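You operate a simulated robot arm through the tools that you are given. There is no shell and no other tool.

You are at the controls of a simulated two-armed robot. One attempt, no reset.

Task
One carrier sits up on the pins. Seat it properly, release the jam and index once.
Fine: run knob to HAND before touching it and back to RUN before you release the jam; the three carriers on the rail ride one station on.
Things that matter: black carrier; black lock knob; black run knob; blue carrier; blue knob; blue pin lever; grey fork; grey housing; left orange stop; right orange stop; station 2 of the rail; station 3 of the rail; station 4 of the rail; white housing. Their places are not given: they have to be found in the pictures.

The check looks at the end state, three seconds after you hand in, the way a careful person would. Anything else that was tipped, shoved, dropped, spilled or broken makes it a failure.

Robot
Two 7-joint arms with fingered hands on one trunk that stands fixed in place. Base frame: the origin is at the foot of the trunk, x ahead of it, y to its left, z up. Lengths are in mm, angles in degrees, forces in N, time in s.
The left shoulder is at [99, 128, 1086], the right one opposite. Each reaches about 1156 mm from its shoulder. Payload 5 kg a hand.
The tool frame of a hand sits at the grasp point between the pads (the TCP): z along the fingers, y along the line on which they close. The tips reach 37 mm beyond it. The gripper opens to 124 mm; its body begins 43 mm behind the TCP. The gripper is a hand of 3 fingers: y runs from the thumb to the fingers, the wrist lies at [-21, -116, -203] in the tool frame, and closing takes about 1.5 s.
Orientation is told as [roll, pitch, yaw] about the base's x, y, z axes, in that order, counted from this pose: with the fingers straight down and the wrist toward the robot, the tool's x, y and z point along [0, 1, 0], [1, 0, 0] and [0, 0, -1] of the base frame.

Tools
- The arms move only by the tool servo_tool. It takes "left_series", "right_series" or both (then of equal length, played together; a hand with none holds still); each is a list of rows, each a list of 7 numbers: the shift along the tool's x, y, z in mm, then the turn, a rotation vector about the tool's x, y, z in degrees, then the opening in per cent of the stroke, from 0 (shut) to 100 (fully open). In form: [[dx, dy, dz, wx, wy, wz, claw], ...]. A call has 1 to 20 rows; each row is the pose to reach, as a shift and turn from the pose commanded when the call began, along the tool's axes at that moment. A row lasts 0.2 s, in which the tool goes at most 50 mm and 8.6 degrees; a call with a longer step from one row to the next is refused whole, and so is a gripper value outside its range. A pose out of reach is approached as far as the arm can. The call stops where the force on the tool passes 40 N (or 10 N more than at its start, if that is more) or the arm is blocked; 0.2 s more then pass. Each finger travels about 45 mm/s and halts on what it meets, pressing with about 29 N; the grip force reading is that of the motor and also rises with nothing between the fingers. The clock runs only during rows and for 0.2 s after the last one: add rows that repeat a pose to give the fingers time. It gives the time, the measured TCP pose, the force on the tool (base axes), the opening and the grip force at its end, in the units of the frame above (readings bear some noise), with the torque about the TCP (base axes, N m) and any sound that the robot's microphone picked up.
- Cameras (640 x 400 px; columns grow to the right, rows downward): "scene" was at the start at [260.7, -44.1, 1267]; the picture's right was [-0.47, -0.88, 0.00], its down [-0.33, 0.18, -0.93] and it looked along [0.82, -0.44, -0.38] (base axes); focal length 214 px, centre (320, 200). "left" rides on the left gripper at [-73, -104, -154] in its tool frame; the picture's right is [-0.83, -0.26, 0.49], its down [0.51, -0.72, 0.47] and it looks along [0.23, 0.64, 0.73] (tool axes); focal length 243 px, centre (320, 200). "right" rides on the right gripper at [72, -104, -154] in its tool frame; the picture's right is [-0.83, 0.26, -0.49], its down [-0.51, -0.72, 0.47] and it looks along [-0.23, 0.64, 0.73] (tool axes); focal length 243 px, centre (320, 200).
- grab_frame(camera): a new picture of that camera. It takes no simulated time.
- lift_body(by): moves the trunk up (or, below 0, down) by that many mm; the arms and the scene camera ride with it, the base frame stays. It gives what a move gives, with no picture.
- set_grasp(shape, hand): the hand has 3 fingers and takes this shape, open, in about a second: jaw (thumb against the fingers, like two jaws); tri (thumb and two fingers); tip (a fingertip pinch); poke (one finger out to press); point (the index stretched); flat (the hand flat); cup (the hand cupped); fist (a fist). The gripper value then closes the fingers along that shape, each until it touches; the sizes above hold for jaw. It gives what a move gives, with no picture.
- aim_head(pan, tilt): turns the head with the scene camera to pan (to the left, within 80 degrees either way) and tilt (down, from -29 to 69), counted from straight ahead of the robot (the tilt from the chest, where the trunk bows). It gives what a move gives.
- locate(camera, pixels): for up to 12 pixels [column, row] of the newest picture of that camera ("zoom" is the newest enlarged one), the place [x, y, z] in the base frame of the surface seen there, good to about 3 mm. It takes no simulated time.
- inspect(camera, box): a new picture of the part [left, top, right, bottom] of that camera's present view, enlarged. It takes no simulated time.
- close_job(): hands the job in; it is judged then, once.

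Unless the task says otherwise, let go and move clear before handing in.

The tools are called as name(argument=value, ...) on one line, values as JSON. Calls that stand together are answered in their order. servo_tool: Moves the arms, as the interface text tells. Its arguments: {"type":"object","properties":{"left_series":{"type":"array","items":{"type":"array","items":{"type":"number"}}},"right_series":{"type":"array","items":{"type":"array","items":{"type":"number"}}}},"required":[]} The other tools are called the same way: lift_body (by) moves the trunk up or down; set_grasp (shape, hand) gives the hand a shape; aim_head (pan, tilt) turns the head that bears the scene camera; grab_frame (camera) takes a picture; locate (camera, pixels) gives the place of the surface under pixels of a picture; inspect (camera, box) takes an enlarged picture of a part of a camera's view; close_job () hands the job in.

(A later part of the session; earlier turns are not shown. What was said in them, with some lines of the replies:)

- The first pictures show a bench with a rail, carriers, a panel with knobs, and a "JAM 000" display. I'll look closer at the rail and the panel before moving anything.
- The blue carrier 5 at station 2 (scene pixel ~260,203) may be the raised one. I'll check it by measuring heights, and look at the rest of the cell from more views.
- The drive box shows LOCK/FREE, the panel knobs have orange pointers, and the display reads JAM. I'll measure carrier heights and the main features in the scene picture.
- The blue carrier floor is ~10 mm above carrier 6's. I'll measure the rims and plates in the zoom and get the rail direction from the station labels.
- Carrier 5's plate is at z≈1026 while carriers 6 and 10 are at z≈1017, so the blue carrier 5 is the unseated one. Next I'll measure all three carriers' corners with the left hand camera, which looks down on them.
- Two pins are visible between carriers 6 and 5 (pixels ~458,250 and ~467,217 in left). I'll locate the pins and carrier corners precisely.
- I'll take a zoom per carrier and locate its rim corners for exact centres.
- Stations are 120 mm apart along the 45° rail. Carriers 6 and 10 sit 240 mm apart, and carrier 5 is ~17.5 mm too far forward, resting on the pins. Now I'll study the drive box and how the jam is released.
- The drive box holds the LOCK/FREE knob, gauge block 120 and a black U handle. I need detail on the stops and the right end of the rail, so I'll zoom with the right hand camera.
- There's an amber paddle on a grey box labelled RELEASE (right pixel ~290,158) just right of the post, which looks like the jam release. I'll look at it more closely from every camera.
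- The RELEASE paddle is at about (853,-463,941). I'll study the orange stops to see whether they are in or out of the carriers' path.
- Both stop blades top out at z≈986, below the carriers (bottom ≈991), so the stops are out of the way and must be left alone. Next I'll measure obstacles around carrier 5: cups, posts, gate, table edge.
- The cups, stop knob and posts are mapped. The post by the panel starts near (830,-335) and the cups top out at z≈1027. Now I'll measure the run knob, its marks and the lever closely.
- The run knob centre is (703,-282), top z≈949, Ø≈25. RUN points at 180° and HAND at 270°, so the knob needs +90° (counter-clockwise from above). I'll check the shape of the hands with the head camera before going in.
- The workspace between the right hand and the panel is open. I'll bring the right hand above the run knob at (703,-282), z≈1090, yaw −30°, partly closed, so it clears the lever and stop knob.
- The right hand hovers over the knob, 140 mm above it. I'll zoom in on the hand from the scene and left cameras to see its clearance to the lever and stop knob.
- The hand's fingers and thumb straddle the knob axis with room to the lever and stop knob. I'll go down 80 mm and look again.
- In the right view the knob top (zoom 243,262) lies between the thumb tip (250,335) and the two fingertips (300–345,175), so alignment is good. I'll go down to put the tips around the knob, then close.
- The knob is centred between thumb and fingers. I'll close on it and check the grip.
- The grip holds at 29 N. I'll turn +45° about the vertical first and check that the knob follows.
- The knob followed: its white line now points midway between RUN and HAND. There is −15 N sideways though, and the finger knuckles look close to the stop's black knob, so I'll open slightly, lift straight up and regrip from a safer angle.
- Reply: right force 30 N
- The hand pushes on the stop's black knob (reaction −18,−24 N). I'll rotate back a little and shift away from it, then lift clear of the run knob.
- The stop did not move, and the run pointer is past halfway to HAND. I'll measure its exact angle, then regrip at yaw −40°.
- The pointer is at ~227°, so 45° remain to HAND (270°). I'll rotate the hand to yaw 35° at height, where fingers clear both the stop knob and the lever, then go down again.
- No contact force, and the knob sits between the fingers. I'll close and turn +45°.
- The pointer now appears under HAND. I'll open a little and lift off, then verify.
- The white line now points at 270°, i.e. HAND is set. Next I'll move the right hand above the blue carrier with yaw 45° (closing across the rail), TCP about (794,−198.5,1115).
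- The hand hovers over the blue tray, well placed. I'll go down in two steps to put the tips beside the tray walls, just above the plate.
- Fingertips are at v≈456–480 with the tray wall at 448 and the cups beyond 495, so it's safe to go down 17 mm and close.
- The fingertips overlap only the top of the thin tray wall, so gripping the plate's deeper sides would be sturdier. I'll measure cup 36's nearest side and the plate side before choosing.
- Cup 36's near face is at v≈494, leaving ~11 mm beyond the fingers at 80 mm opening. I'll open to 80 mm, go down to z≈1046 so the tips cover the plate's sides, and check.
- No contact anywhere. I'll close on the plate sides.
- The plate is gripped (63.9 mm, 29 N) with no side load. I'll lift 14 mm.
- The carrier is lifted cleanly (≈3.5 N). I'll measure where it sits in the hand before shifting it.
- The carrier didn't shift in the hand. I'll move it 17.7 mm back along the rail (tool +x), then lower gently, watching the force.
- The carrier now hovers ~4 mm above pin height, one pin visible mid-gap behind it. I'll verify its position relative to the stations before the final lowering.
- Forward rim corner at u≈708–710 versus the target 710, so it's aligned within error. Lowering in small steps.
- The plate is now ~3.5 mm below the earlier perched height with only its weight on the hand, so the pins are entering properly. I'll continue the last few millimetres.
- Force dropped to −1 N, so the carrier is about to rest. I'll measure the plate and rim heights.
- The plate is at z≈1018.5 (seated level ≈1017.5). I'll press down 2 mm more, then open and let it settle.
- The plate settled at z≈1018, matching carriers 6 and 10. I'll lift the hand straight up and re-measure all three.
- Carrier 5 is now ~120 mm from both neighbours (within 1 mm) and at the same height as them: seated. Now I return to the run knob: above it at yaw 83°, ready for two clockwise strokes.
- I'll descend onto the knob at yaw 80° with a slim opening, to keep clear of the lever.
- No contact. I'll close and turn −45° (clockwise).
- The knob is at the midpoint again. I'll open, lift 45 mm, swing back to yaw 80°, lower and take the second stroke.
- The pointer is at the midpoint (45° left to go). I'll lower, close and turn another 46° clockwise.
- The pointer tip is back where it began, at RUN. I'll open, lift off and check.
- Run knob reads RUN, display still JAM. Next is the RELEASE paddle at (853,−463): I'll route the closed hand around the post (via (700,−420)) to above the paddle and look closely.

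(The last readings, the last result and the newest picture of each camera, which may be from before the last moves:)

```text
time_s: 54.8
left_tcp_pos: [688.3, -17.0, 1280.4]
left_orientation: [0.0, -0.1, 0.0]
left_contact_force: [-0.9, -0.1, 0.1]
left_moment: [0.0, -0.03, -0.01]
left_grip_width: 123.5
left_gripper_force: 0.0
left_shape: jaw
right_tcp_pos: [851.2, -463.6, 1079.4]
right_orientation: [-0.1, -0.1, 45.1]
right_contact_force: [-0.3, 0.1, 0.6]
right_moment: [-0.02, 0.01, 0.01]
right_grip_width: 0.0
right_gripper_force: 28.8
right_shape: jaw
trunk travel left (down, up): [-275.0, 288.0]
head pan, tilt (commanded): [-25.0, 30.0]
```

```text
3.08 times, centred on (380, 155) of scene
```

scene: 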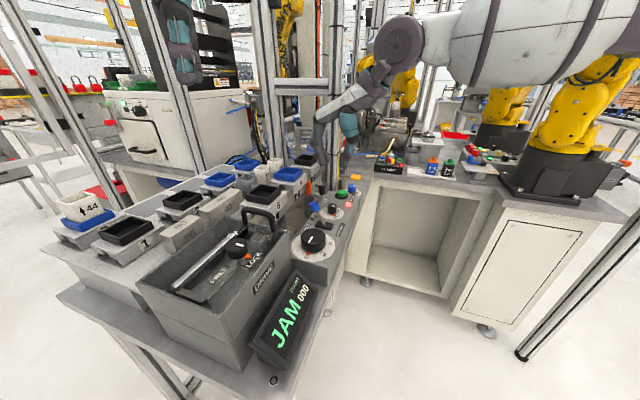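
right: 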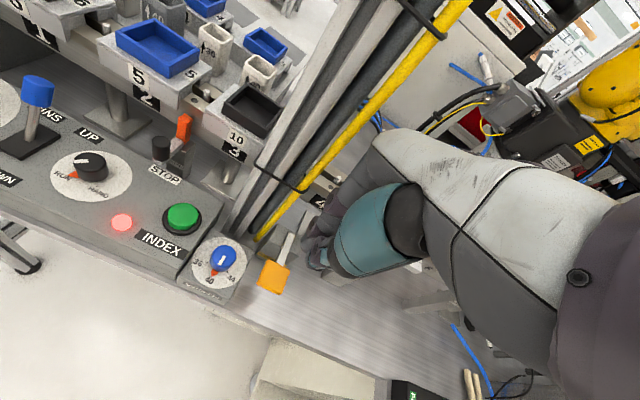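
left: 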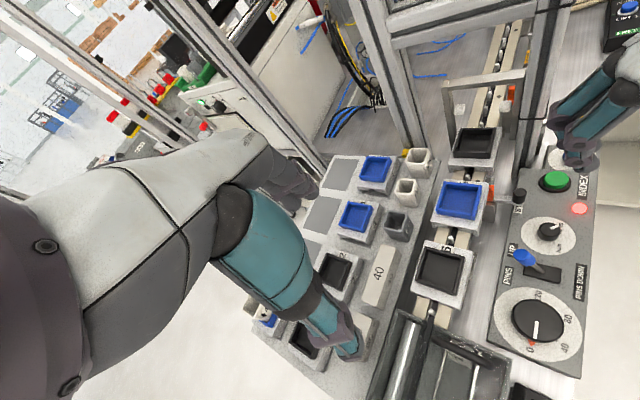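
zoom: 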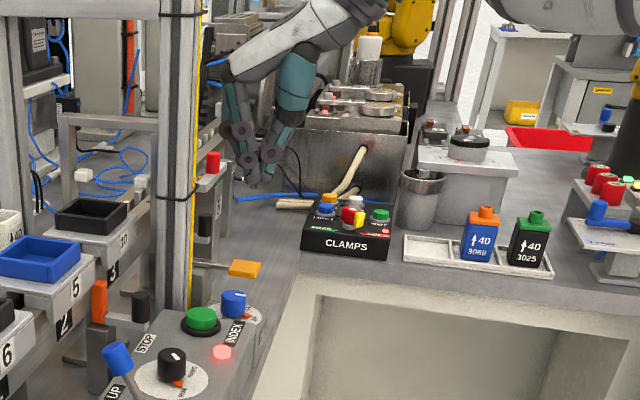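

The paddle is visible at right-zoom (238,260), its arm running back to the RELEASE box. I'll measure it precisely.

inspect(camera="right", box=[240, 210, 336, 300])

locate(camera="right", pixels=[[273, 278], [278, 258], [264, 285], [281, 293], [291, 270], [277, 262], [288, 240], [286, 250], [270, 240], [283, 237], [300, 225], [265, 262]])

```text
4.44 times, centred on (288, 255) of right
```

zoom: 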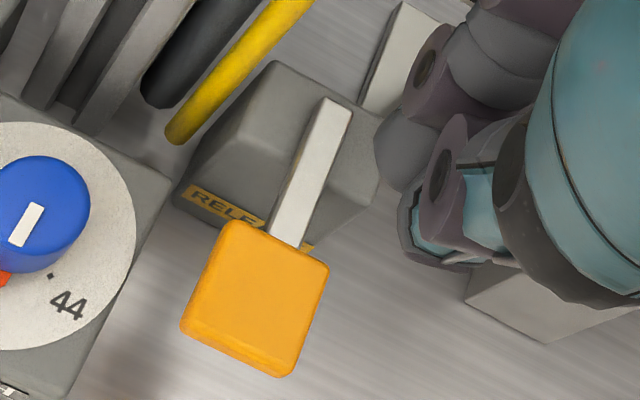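

```text
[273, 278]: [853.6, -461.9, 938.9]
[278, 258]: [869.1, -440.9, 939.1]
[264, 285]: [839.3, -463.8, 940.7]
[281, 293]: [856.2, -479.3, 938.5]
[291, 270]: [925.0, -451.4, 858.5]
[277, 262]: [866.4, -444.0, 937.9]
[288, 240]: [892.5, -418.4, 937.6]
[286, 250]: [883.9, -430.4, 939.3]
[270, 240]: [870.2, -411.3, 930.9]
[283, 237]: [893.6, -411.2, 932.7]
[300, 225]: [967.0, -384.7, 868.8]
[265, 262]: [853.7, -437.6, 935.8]
```

The paddle top is at z≈939, centred (853,−462), with its arm level from the RELEASE box, so it should press downward. I'll bring the closed fingertips to just above it.

servo_tool(right_series=[[2, -1, 20, 0, 0, 0, 0], [2, -1, 40, 0, 0, 0, 0], [2, -1, 60, 0, 0, 0, 0], [2, -1, 75, 0, 0, 0, 0], [2, -1, 90, 0, 0, 0, 0], [2, -1, 95, 0, 0, 0, 0], [2, -1, 95, 0, 0, 0, 0]])

inspect(camera="right", box=[220, 170, 400, 330])

inspect(camera="scene", box=[350, 90, 430, 170])

inspect(camera="left", box=[510, 60, 640, 180])

```text
time_s: 56.4
left_tcp_pos: [689.8, -16.0, 1278.7]
left_orientation: [0.0, 0.0, -0.1]
left_contact_force: [-0.2, -0.3, -0.1]
left_moment: [0.02, 0.01, -0.01]
left_grip_width: 123.8
left_gripper_force: 0.0
left_shape: jaw
right_tcp_pos: [851.9, -464.2, 984.0]
right_orientation: [-0.1, 0.1, 45.2]
right_contact_force: [-0.4, 0.6, 0.5]
right_moment: [0.01, -0.03, 0.0]
right_grip_width: 0.2
right_gripper_force: 29.0
right_shape: jaw
trunk travel left (down, up): [-275.0, 288.0]
head pan, tilt (commanded): [-25.0, 30.0]
```

```text
2.50 times, centred on (310, 250) of right
```

zoom: 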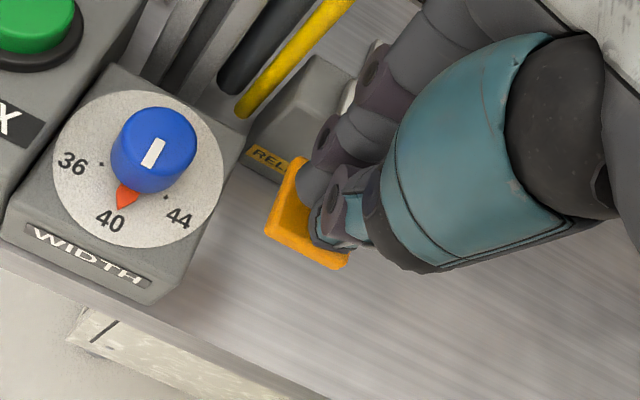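

```text
5.00 times, centred on (390, 130) of scene
```

zoom: 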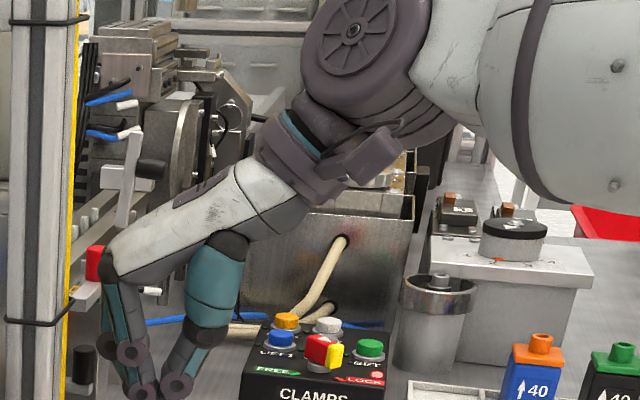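

```text
3.33 times, centred on (575, 120) of left
```

zoom: 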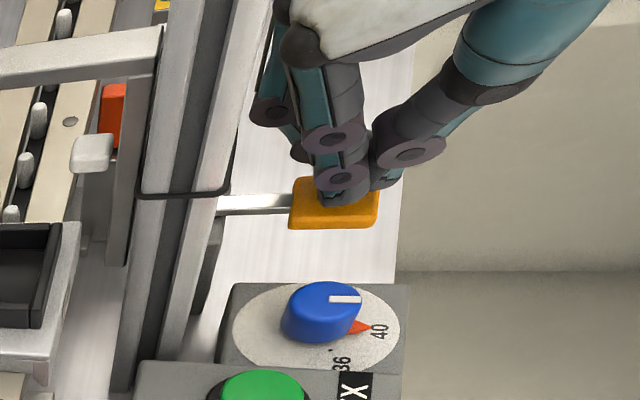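

The closed fingertips are right over the paddle. I'll press down step by step.

servo_tool(right_series=[[0, 0, 4, 0, 0, 0, 0], [0, 0, 8, 0, 0, 0, 0], [0, 0, 11, 0, 0, 0, 0], [0, 0, 14, 0, 0, 0, 0], [0, 0, 17, 0, 0, 0, 0]])

inspect(camera="left", box=[510, 60, 640, 180])

inspect(camera="scene", box=[240, 240, 340, 350])

```text
time_s: 57.6
left_tcp_pos: [689.8, -17.0, 1279.0]
left_orientation: [0.0, 0.0, 0.0]
left_contact_force: [1.3, 0.0, 0.3]
left_moment: [-0.01, 0.01, 0.02]
left_grip_width: 123.5
left_gripper_force: 0.1
left_shape: jaw
right_tcp_pos: [851.6, -463.8, 967.0]
right_orientation: [-0.1, 0.0, 45.1]
right_contact_force: [-0.9, 0.4, 2.8]
right_moment: [0.03, 0.03, 0.03]
right_grip_width: 0.2
right_gripper_force: 29.1
right_shape: jaw
trunk travel left (down, up): [-275.0, 288.0]
head pan, tilt (commanded): [-25.0, 30.0]
```

```text
3.33 times, centred on (575, 120) of left
```

zoom: 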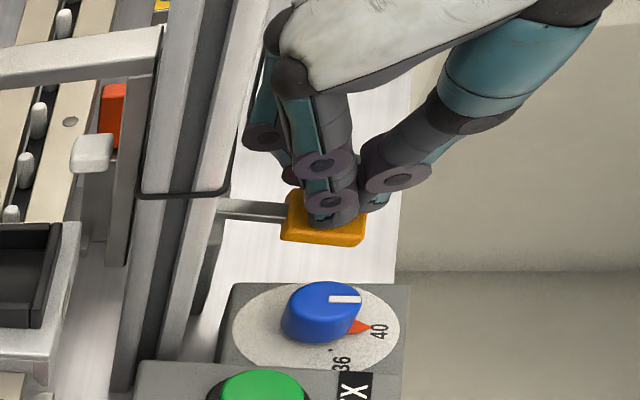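

```text
3.64 times, centred on (290, 295) of scene
```

zoom: 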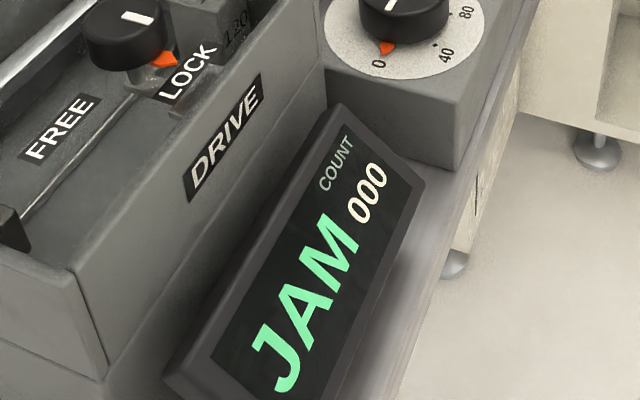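

The paddle yields downward with only ~3 N, still JAM. I'll press further until it stops or clicks.

servo_tool(right_series=[[0, 0, 4, 0, 0, 0, 0], [0, 0, 8, 0, 0, 0, 0], [0, 0, 12, 0, 0, 0, 0], [0, 0, 15, 0, 0, 0, 0], [0, 0, 15, 0, 0, 0, 0]])

inspect(camera="left", box=[510, 60, 640, 180])

inspect(camera="scene", box=[240, 240, 340, 350])

```text
time_s: 58.8
left_tcp_pos: [688.6, -16.6, 1279.8]
left_orientation: [0.1, -0.1, 0.0]
left_contact_force: [-0.4, -0.4, 0.2]
left_moment: [0.03, 0.03, 0.0]
left_grip_width: 123.7
left_gripper_force: 0.1
left_shape: jaw
right_tcp_pos: [851.0, -461.3, 955.2]
right_orientation: [-0.2, -0.2, 45.0]
right_contact_force: [0.0, -4.4, 18.6]
right_moment: [0.03, -0.05, -0.01]
right_grip_width: 0.0
right_gripper_force: 28.9
right_shape: jaw
trunk travel left (down, up): [-275.0, 288.0]
head pan, tilt (commanded): [-25.0, 30.0]
```

```text
3.33 times, centred on (575, 120) of left
```

zoom: 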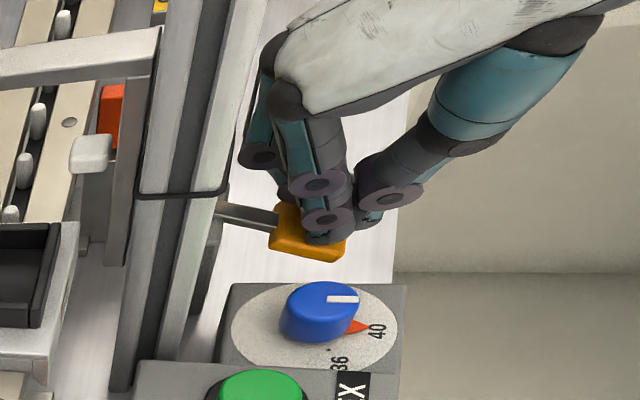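

```text
3.64 times, centred on (290, 295) of scene
```

zoom: 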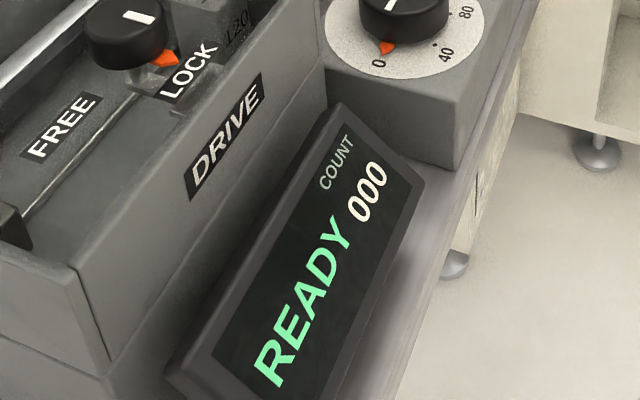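

The display now reads READY — the jam is released. I'll ease the paddle up, go high, and route around the post to above the INDEX button.

servo_tool(right_series=[[0, 0, -8, 0, 0, 0, 0], [0, 0, -16, 0, 0, 0, 0], [0, 0, -26, 0, 0, 0, 0], [0, 0, -40, 0, 0, 0, 0], [0, 0, -70, 0, 0, 0, 0], [0, 0, -100, 0, 0, 0, 0], [0, 0, -125, 0, 0, 0, 0], [0, 0, -125, 0, 0, 0, 0]])

inspect(camera="left", box=[480, 80, 640, 200])

inspect(camera="scene", box=[240, 150, 400, 350])

```text
time_s: 60.6
left_tcp_pos: [688.5, -17.6, 1278.2]
left_orientation: [0.1, 0.1, 0.1]
left_contact_force: [-0.2, -0.4, 0.1]
left_moment: [0.02, -0.01, 0.01]
left_grip_width: 123.9
left_gripper_force: 0.0
left_shape: jaw
right_tcp_pos: [851.2, -464.5, 1078.3]
right_orientation: [0.0, -0.1, 45.1]
right_contact_force: [0.4, 0.3, 0.6]
right_moment: [0.0, -0.01, -0.06]
right_grip_width: 0.0
right_gripper_force: 28.6
right_shape: jaw
trunk travel left (down, up): [-275.0, 288.0]
head pan, tilt (commanded): [-25.0, 30.0]
```

```text
3.33 times, centred on (560, 140) of left
```

zoom: 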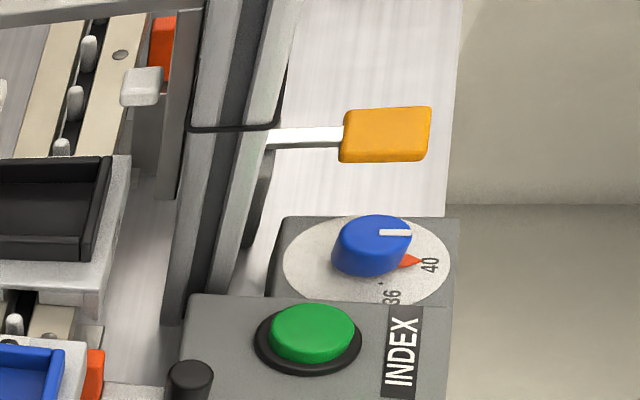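

```text
2.00 times, centred on (320, 250) of scene
```

zoom: 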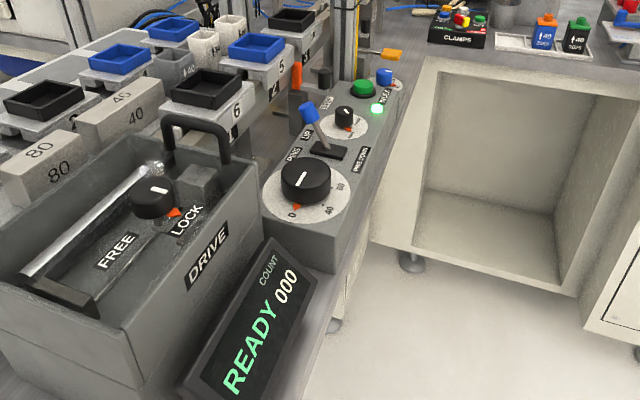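

Paddle is back up, the lamp is green and the display shows READY 000. I'll move around the post to above the INDEX button and locate it precisely.

grab_frame(camera="left")

locate(camera="left", pixels=[[557, 178], [545, 178], [569, 178], [557, 172], [557, 184], [556, 180]])

servo_tool(right_series=[[22, -15.5, -2, 0, 0, -4, 0], [44, -31, -4, 0, 0, -8, 0], [66, -46.6, -6, 0, 0, -12, 0], [87.7, -62.2, -6, 0, 0, -17, 0], [100, -42, 0, 0, 0, -21, 0], [112, -22, 6, 0, 0, -25, 0], [124, -3, 13, 0, 0, -30, 0], [136.8, 16.6, 19, 0, 0, -30, 0], [136.8, 16.6, 19, 0, 0, -30, 0]])

inspect(camera="right", box=[220, 170, 400, 330])

inspect(camera="left", box=[490, 120, 630, 240])

inspect(camera="scene", box=[300, 110, 400, 210])

```text
taken
```

left: 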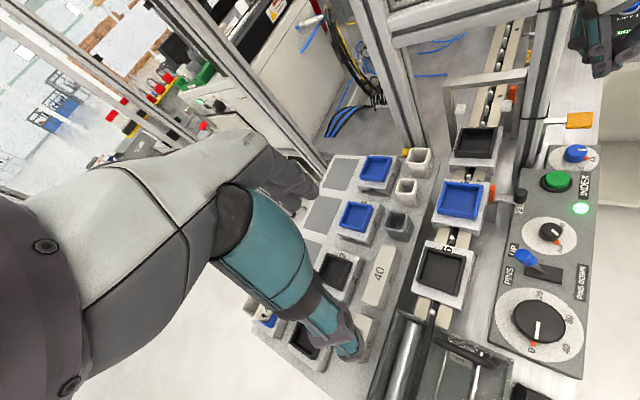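

```text
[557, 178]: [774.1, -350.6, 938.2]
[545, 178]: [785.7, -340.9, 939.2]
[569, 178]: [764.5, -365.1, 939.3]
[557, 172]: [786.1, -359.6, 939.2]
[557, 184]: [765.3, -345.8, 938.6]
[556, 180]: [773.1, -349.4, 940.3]
```

```text
time_s: 62.6
left_tcp_pos: [690.2, -17.4, 1279.4]
left_orientation: [0.0, 0.1, 0.1]
left_contact_force: [-0.2, -0.2, 0.8]
left_moment: [0.04, -0.02, 0.0]
left_grip_width: 123.6
left_gripper_force: 0.1
left_shape: jaw
right_tcp_pos: [765.0, -354.2, 1055.6]
right_orientation: [-0.1, -0.1, 75.1]
right_contact_force: [-0.2, 0.2, -0.3]
right_moment: [0.01, 0.01, -0.02]
right_grip_width: 0.0
right_gripper_force: 29.1
right_shape: jaw
trunk travel left (down, up): [-275.0, 288.0]
head pan, tilt (commanded): [-25.0, 30.0]
```

```text
2.50 times, centred on (310, 250) of right
```

zoom: 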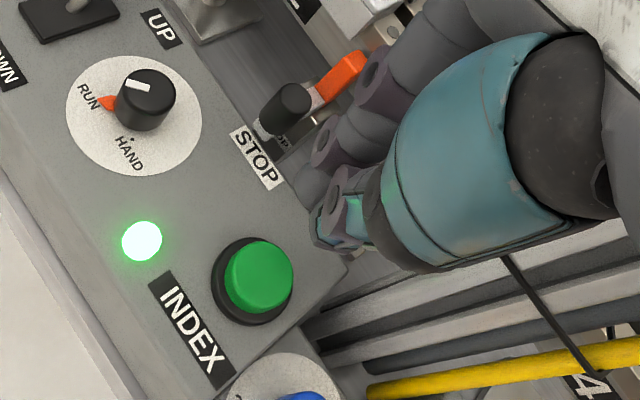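

```text
3.33 times, centred on (560, 180) of left
```

zoom: 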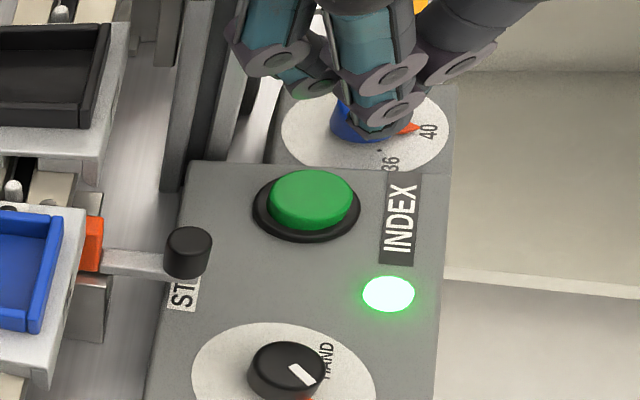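

```text
4.00 times, centred on (350, 160) of scene
```

zoom: 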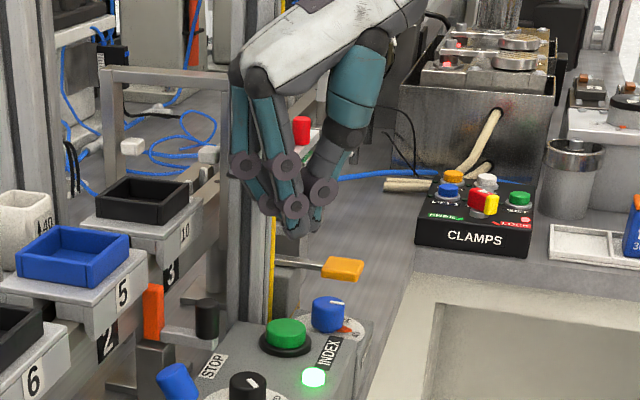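

The button's centre is (775,−352.5), top z≈939. I'll shift 10 mm over it and come down to just above the button.

servo_tool(right_series=[[-5, 2, 0, 0, 0, -3, 0], [-9.2, 4.2, 5, 0, 0, -5, 0], [-9.2, 4.2, 25, 0, 0, -5, 0], [-9.2, 4.2, 45, 0, 0, -5, 0], [-9.2, 4.2, 60, 0, 0, -5, 0], [-9.2, 4.2, 72, 0, 0, -5, 0], [-9.2, 4.2, 72, 0, 0, -5, 0]])

inspect(camera="left", box=[490, 120, 630, 240])

inspect(camera="scene", box=[300, 110, 400, 210])

inspect(camera="right", box=[220, 170, 400, 330])

```text
time_s: 64.2
left_tcp_pos: [689.5, -17.5, 1279.3]
left_orientation: [0.0, 0.0, 0.1]
left_contact_force: [-0.6, 0.3, 0.1]
left_moment: [0.04, 0.0, 0.01]
left_grip_width: 123.7
left_gripper_force: 0.1
left_shape: jaw
right_tcp_pos: [774.9, -353.1, 986.8]
right_orientation: [-0.1, 0.1, 80.1]
right_contact_force: [0.3, -0.2, 0.4]
right_moment: [0.03, -0.04, -0.04]
right_grip_width: 0.0
right_gripper_force: 29.2
right_shape: jaw
trunk travel left (down, up): [-275.0, 288.0]
head pan, tilt (commanded): [-25.0, 30.0]
```

```text
3.33 times, centred on (560, 180) of left
```

zoom: 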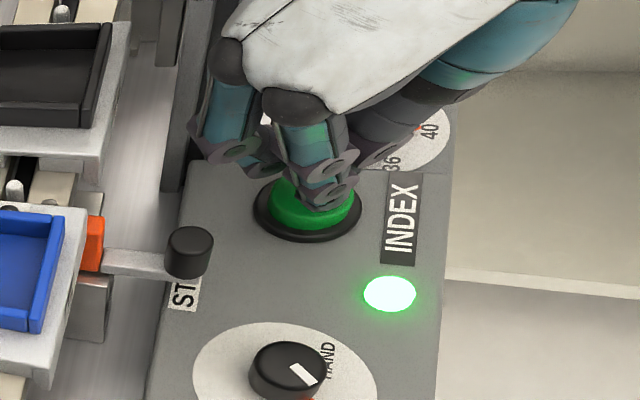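

```text
4.00 times, centred on (350, 160) of scene
```

zoom: 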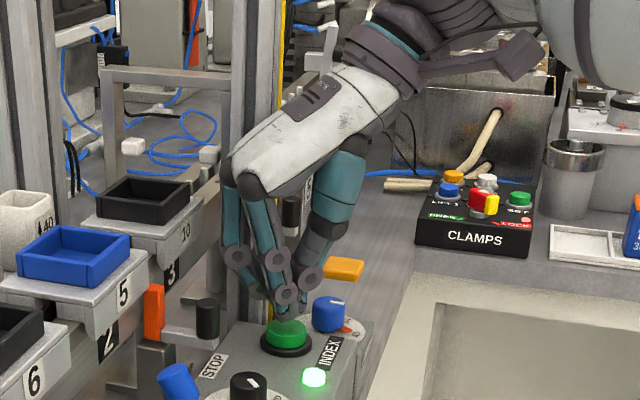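

```text
2.50 times, centred on (310, 250) of right
```

zoom: 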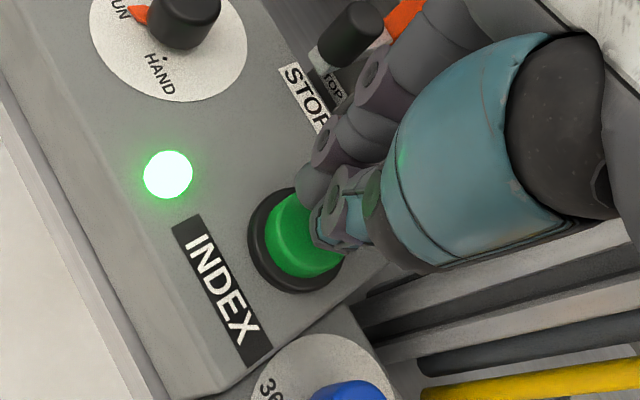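

The closed fingertips are centred above the green button with no contact. I'll press down gradually.

servo_tool(right_series=[[0, 0, 5, 0, 0, 0, 0], [0, 0, 9, 0, 0, 0, 0], [0, 0, 12, 0, 0, 0, 0], [0, 0, 14, 0, 0, 0, 0], [0, 0, 14, 0, 0, 0, 0]])

inspect(camera="scene", box=[200, 130, 400, 350])

```text
time_s: 65.4
left_tcp_pos: [690.7, -17.3, 1278.1]
left_orientation: [0.0, 0.0, 0.1]
left_contact_force: [-0.2, 0.2, -0.2]
left_moment: [-0.01, -0.02, 0.01]
left_grip_width: 123.7
left_gripper_force: 0.0
left_shape: jaw
right_tcp_pos: [774.9, -351.3, 972.7]
right_orientation: [-0.1, -0.1, 80.0]
right_contact_force: [0.3, -0.7, 2.3]
right_moment: [-0.04, -0.01, 0.01]
right_grip_width: 0.0
right_gripper_force: 29.2
right_shape: jaw
trunk travel left (down, up): [-275.0, 288.0]
head pan, tilt (commanded): [-25.0, 30.0]
```

```text
1.82 times, centred on (300, 240) of scene
```

zoom: 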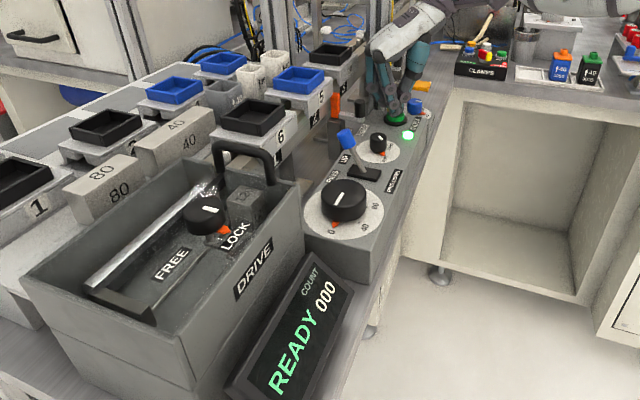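

Contact has begun (2.3 N), still READY 000. I'll press a few millimetres more, then release.

servo_tool(right_series=[[0, 0, 2, 0, 0, 0, 0], [0, 0, 4, 0, 0, 0, 0], [0, 0, 5, 0, 0, 0, 0]])

inspect(camera="scene", box=[200, 130, 400, 350])

```text
time_s: 66.2
left_tcp_pos: [689.6, -16.3, 1278.7]
left_orientation: [0.1, -0.1, 0.2]
left_contact_force: [0.6, -0.2, 0.5]
left_moment: [0.01, 0.01, 0.01]
left_grip_width: 123.6
left_gripper_force: 0.1
left_shape: jaw
right_tcp_pos: [775.1, -352.6, 969.5]
right_orientation: [-0.2, 0.0, 80.1]
right_contact_force: [-0.6, -1.8, 8.8]
right_moment: [-0.15, 0.07, 0.0]
right_grip_width: 0.0
right_gripper_force: 28.9
right_shape: jaw
trunk travel left (down, up): [-275.0, 288.0]
head pan, tilt (commanded): [-25.0, 30.0]
heard: click
```

```text
1.82 times, centred on (300, 240) of scene
```

zoom: 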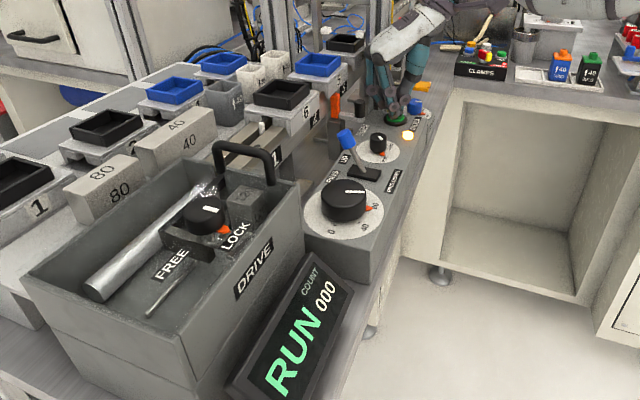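

A click was heard and the display shows RUN — the carriers are indexing. I'll lift off the button straight up and watch.

servo_tool(right_series=[[0, 0, -6, 0, 0, 0, 0], [0, 0, -14, 0, 0, 0, 0], [0, 0, -25, 0, 0, 0, 0], [0, 0, -45, 0, 0, 0, 0], [0, 0, -70, 0, 0, 0, 0], [0, 0, -90, 0, 0, 0, 0]])

inspect(camera="scene", box=[200, 130, 400, 350])

grab_frame(camera="left")

```text
time_s: 67.6
left_tcp_pos: [689.9, -15.6, 1279.8]
left_orientation: [0.0, 0.0, 0.1]
left_contact_force: [-0.3, 0.2, 0.3]
left_moment: [0.01, 0.03, 0.0]
left_grip_width: 123.6
left_gripper_force: 0.1
left_shape: jaw
right_tcp_pos: [776.6, -351.9, 1057.8]
right_orientation: [-0.1, 0.0, 80.0]
right_contact_force: [-0.8, 0.0, 0.4]
right_moment: [0.01, -0.02, 0.0]
right_grip_width: 0.0
right_gripper_force: 28.7
right_shape: jaw
trunk travel left (down, up): [-275.0, 288.0]
head pan, tilt (commanded): [-25.0, 30.0]
```

```text
1.82 times, centred on (300, 240) of scene
```

zoom: 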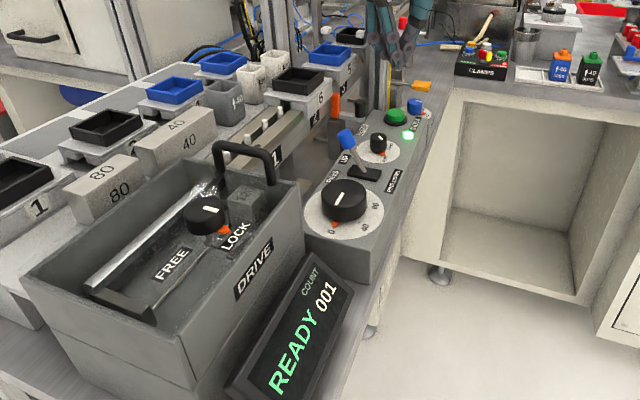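

```text
taken
```

left: 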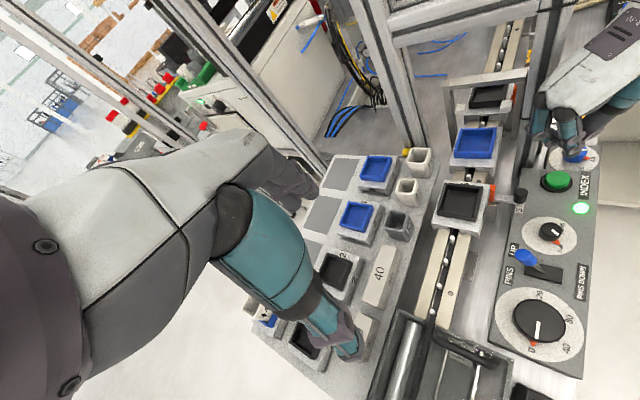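

READY 001: all three carriers moved one station. I'll retract the right hand to its starting area and verify positions and heights.

servo_tool(right_series=[[10, -20, -20, 0, 0, 0, 0], [25, -45, -40, 0, 0, 0, 5], [45, -65, -60, 0, 0, 0, 10], [75, -80, -80, 0, 0, 6, 20], [110, -95, -100, 0, 0, 14, 30], [145, -110, -120, 0, 0, 22, 40], [180, -120, -140, 0, 0, 30, 50], [215, -130, -160, 0, 0, 38, 60], [250, -140, -180, 0, 0, 46, 70], [285, -150, -200, 0, 0, 54, 80], [300, -155, -210, 0, 0, 62, 90], [300, -155, -215, 0, 0, 70, 100]])

inspect(camera="left", box=[400, 70, 560, 230])

aim_head(pan=-25, tilt=35)

grab_frame(camera="scene")

inspect(camera="scene", box=[260, 90, 400, 210])

```text
time_s: 70.2
left_tcp_pos: [689.0, -16.7, 1279.4]
left_orientation: [0.0, 0.0, -0.1]
left_contact_force: [-0.8, 0.6, -0.2]
left_moment: [0.01, -0.05, 0.0]
left_grip_width: 123.7
left_gripper_force: 0.1
left_shape: jaw
right_tcp_pos: [453.2, -454.2, 1272.6]
right_orientation: [-0.1, -0.1, 10.0]
right_contact_force: [-0.7, 0.2, -0.2]
right_moment: [-0.02, 0.01, -0.02]
right_grip_width: 123.5
right_gripper_force: 0.1
right_shape: jaw
trunk travel left (down, up): [-275.0, 288.0]
head pan, tilt (commanded): [-25.0, 30.0]
```

```text
2.50 times, centred on (480, 150) of left
```

zoom: 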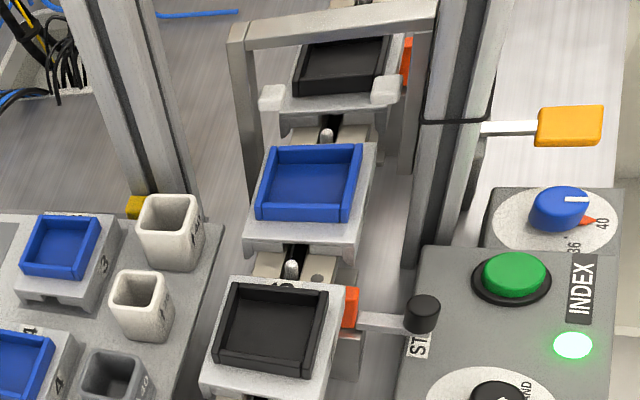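

```text
time_s: 70.8
left_tcp_pos: [690.6, -17.1, 1278.9]
left_orientation: [0.0, 0.0, 0.0]
left_contact_force: [0.2, 0.2, 0.3]
left_moment: [0.01, -0.01, 0.04]
left_grip_width: 123.5
left_gripper_force: 0.1
left_shape: jaw
right_tcp_pos: [454.0, -456.1, 1271.2]
right_orientation: [0.0, 0.0, 10.1]
right_contact_force: [0.7, -0.7, 0.9]
right_moment: [0.01, 0.05, -0.01]
right_grip_width: 123.8
right_gripper_force: 0.1
right_shape: jaw
trunk travel left (down, up): [-275.0, 288.0]
head pan, tilt (commanded): [-25.0, 35.0]
```

```text
taken
```

scene: 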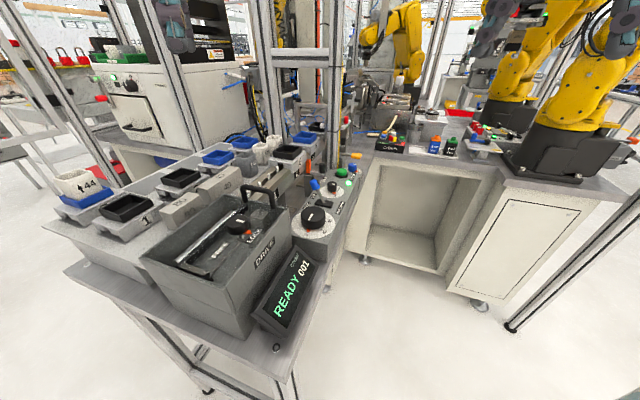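

```text
3.33 times, centred on (330, 150) of scene
```

zoom: 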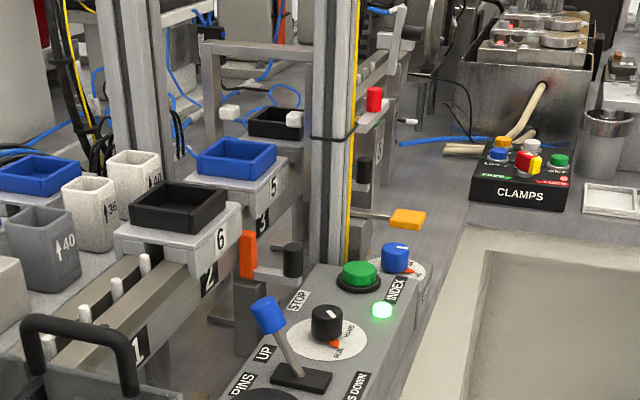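

Carrier 6 is at station 2, 5 at station 3 and 10 at station 4. A last height and spacing check before handing in.

inspect(camera="left", box=[400, 70, 560, 230])

locate(camera="zoom", pixels=[[275, 335], [310, 190], [345, 65], [232, 288], [325, 297], [273, 150], [360, 150], [215, 385], [250, 245], [345, 105], [340, 375], [360, 235]])

inspect(camera="left", box=[490, 150, 620, 270])

inspect(camera="right", box=[60, 40, 340, 220])

```text
2.50 times, centred on (480, 150) of left
```

zoom: 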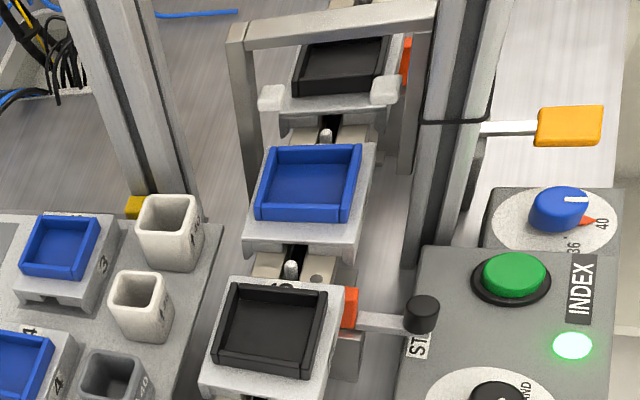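

```text
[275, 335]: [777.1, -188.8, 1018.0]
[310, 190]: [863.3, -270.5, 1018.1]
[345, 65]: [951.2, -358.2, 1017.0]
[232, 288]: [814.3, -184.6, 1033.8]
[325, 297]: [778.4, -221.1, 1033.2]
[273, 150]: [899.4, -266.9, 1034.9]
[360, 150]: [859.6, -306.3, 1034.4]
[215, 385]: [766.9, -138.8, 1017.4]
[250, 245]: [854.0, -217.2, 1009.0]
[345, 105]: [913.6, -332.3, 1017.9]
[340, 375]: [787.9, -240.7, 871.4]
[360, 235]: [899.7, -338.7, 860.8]
```

```text
3.33 times, centred on (555, 210) of left
```

zoom: 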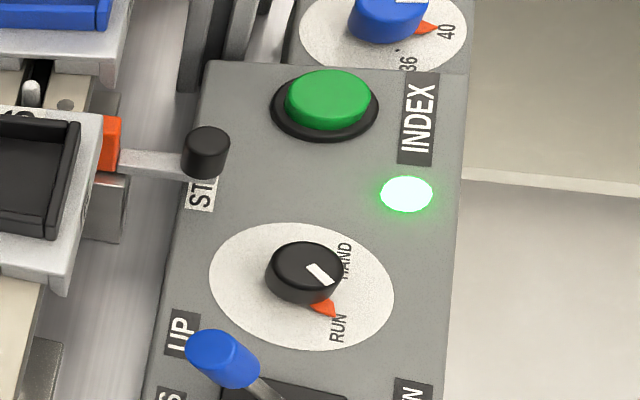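

```text
2.22 times, centred on (200, 130) of right
```

zoom: 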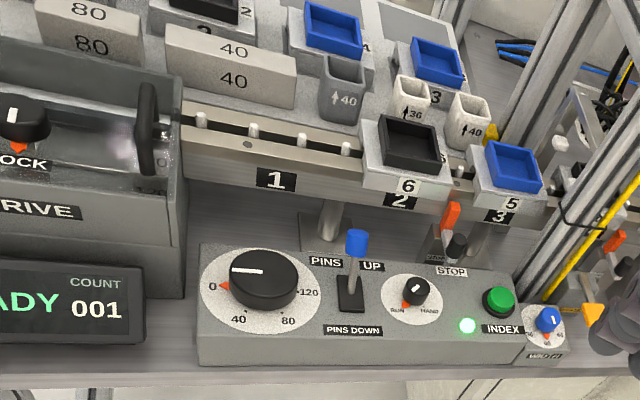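

All three floors read z≈1017–1018 at stations 2, 3 and 4. The run knob is at RUN, the stops, cups and levers are undisturbed, the display reads READY 001, and both hands are clear, so I'm handing in.

close_job()

```text
The job is handed in.
```

The blue carrier 5 is seated, the jam is released, and the rail has indexed once. The job is handed in. The display reads READY 001 and the lamp is green.

- **Seating:** I turned the run knob to HAND first. Carrier 5 was about 18 mm too far forward and 9 mm high, so I lifted it, moved it back and set it down over the pins. I then turned the knob back to RUN.
- **Jam and index:** I pressed the amber RELEASE paddle until the display changed from JAM to READY. Then I pressed INDEX once.
- **Result:** Carrier 6 is at station 2, carrier 5 at station 3 and carrier 10 at station 4. All three sit at the same height, about 1018 mm.

While I was turning the run knob, the right hand pushed against the left stop's black handle with roughly 30 N. I backed off straight away, and in the later pictures the stop has not moved. The other stop, the cups, the pin lever and the other knobs look as they did at the start.
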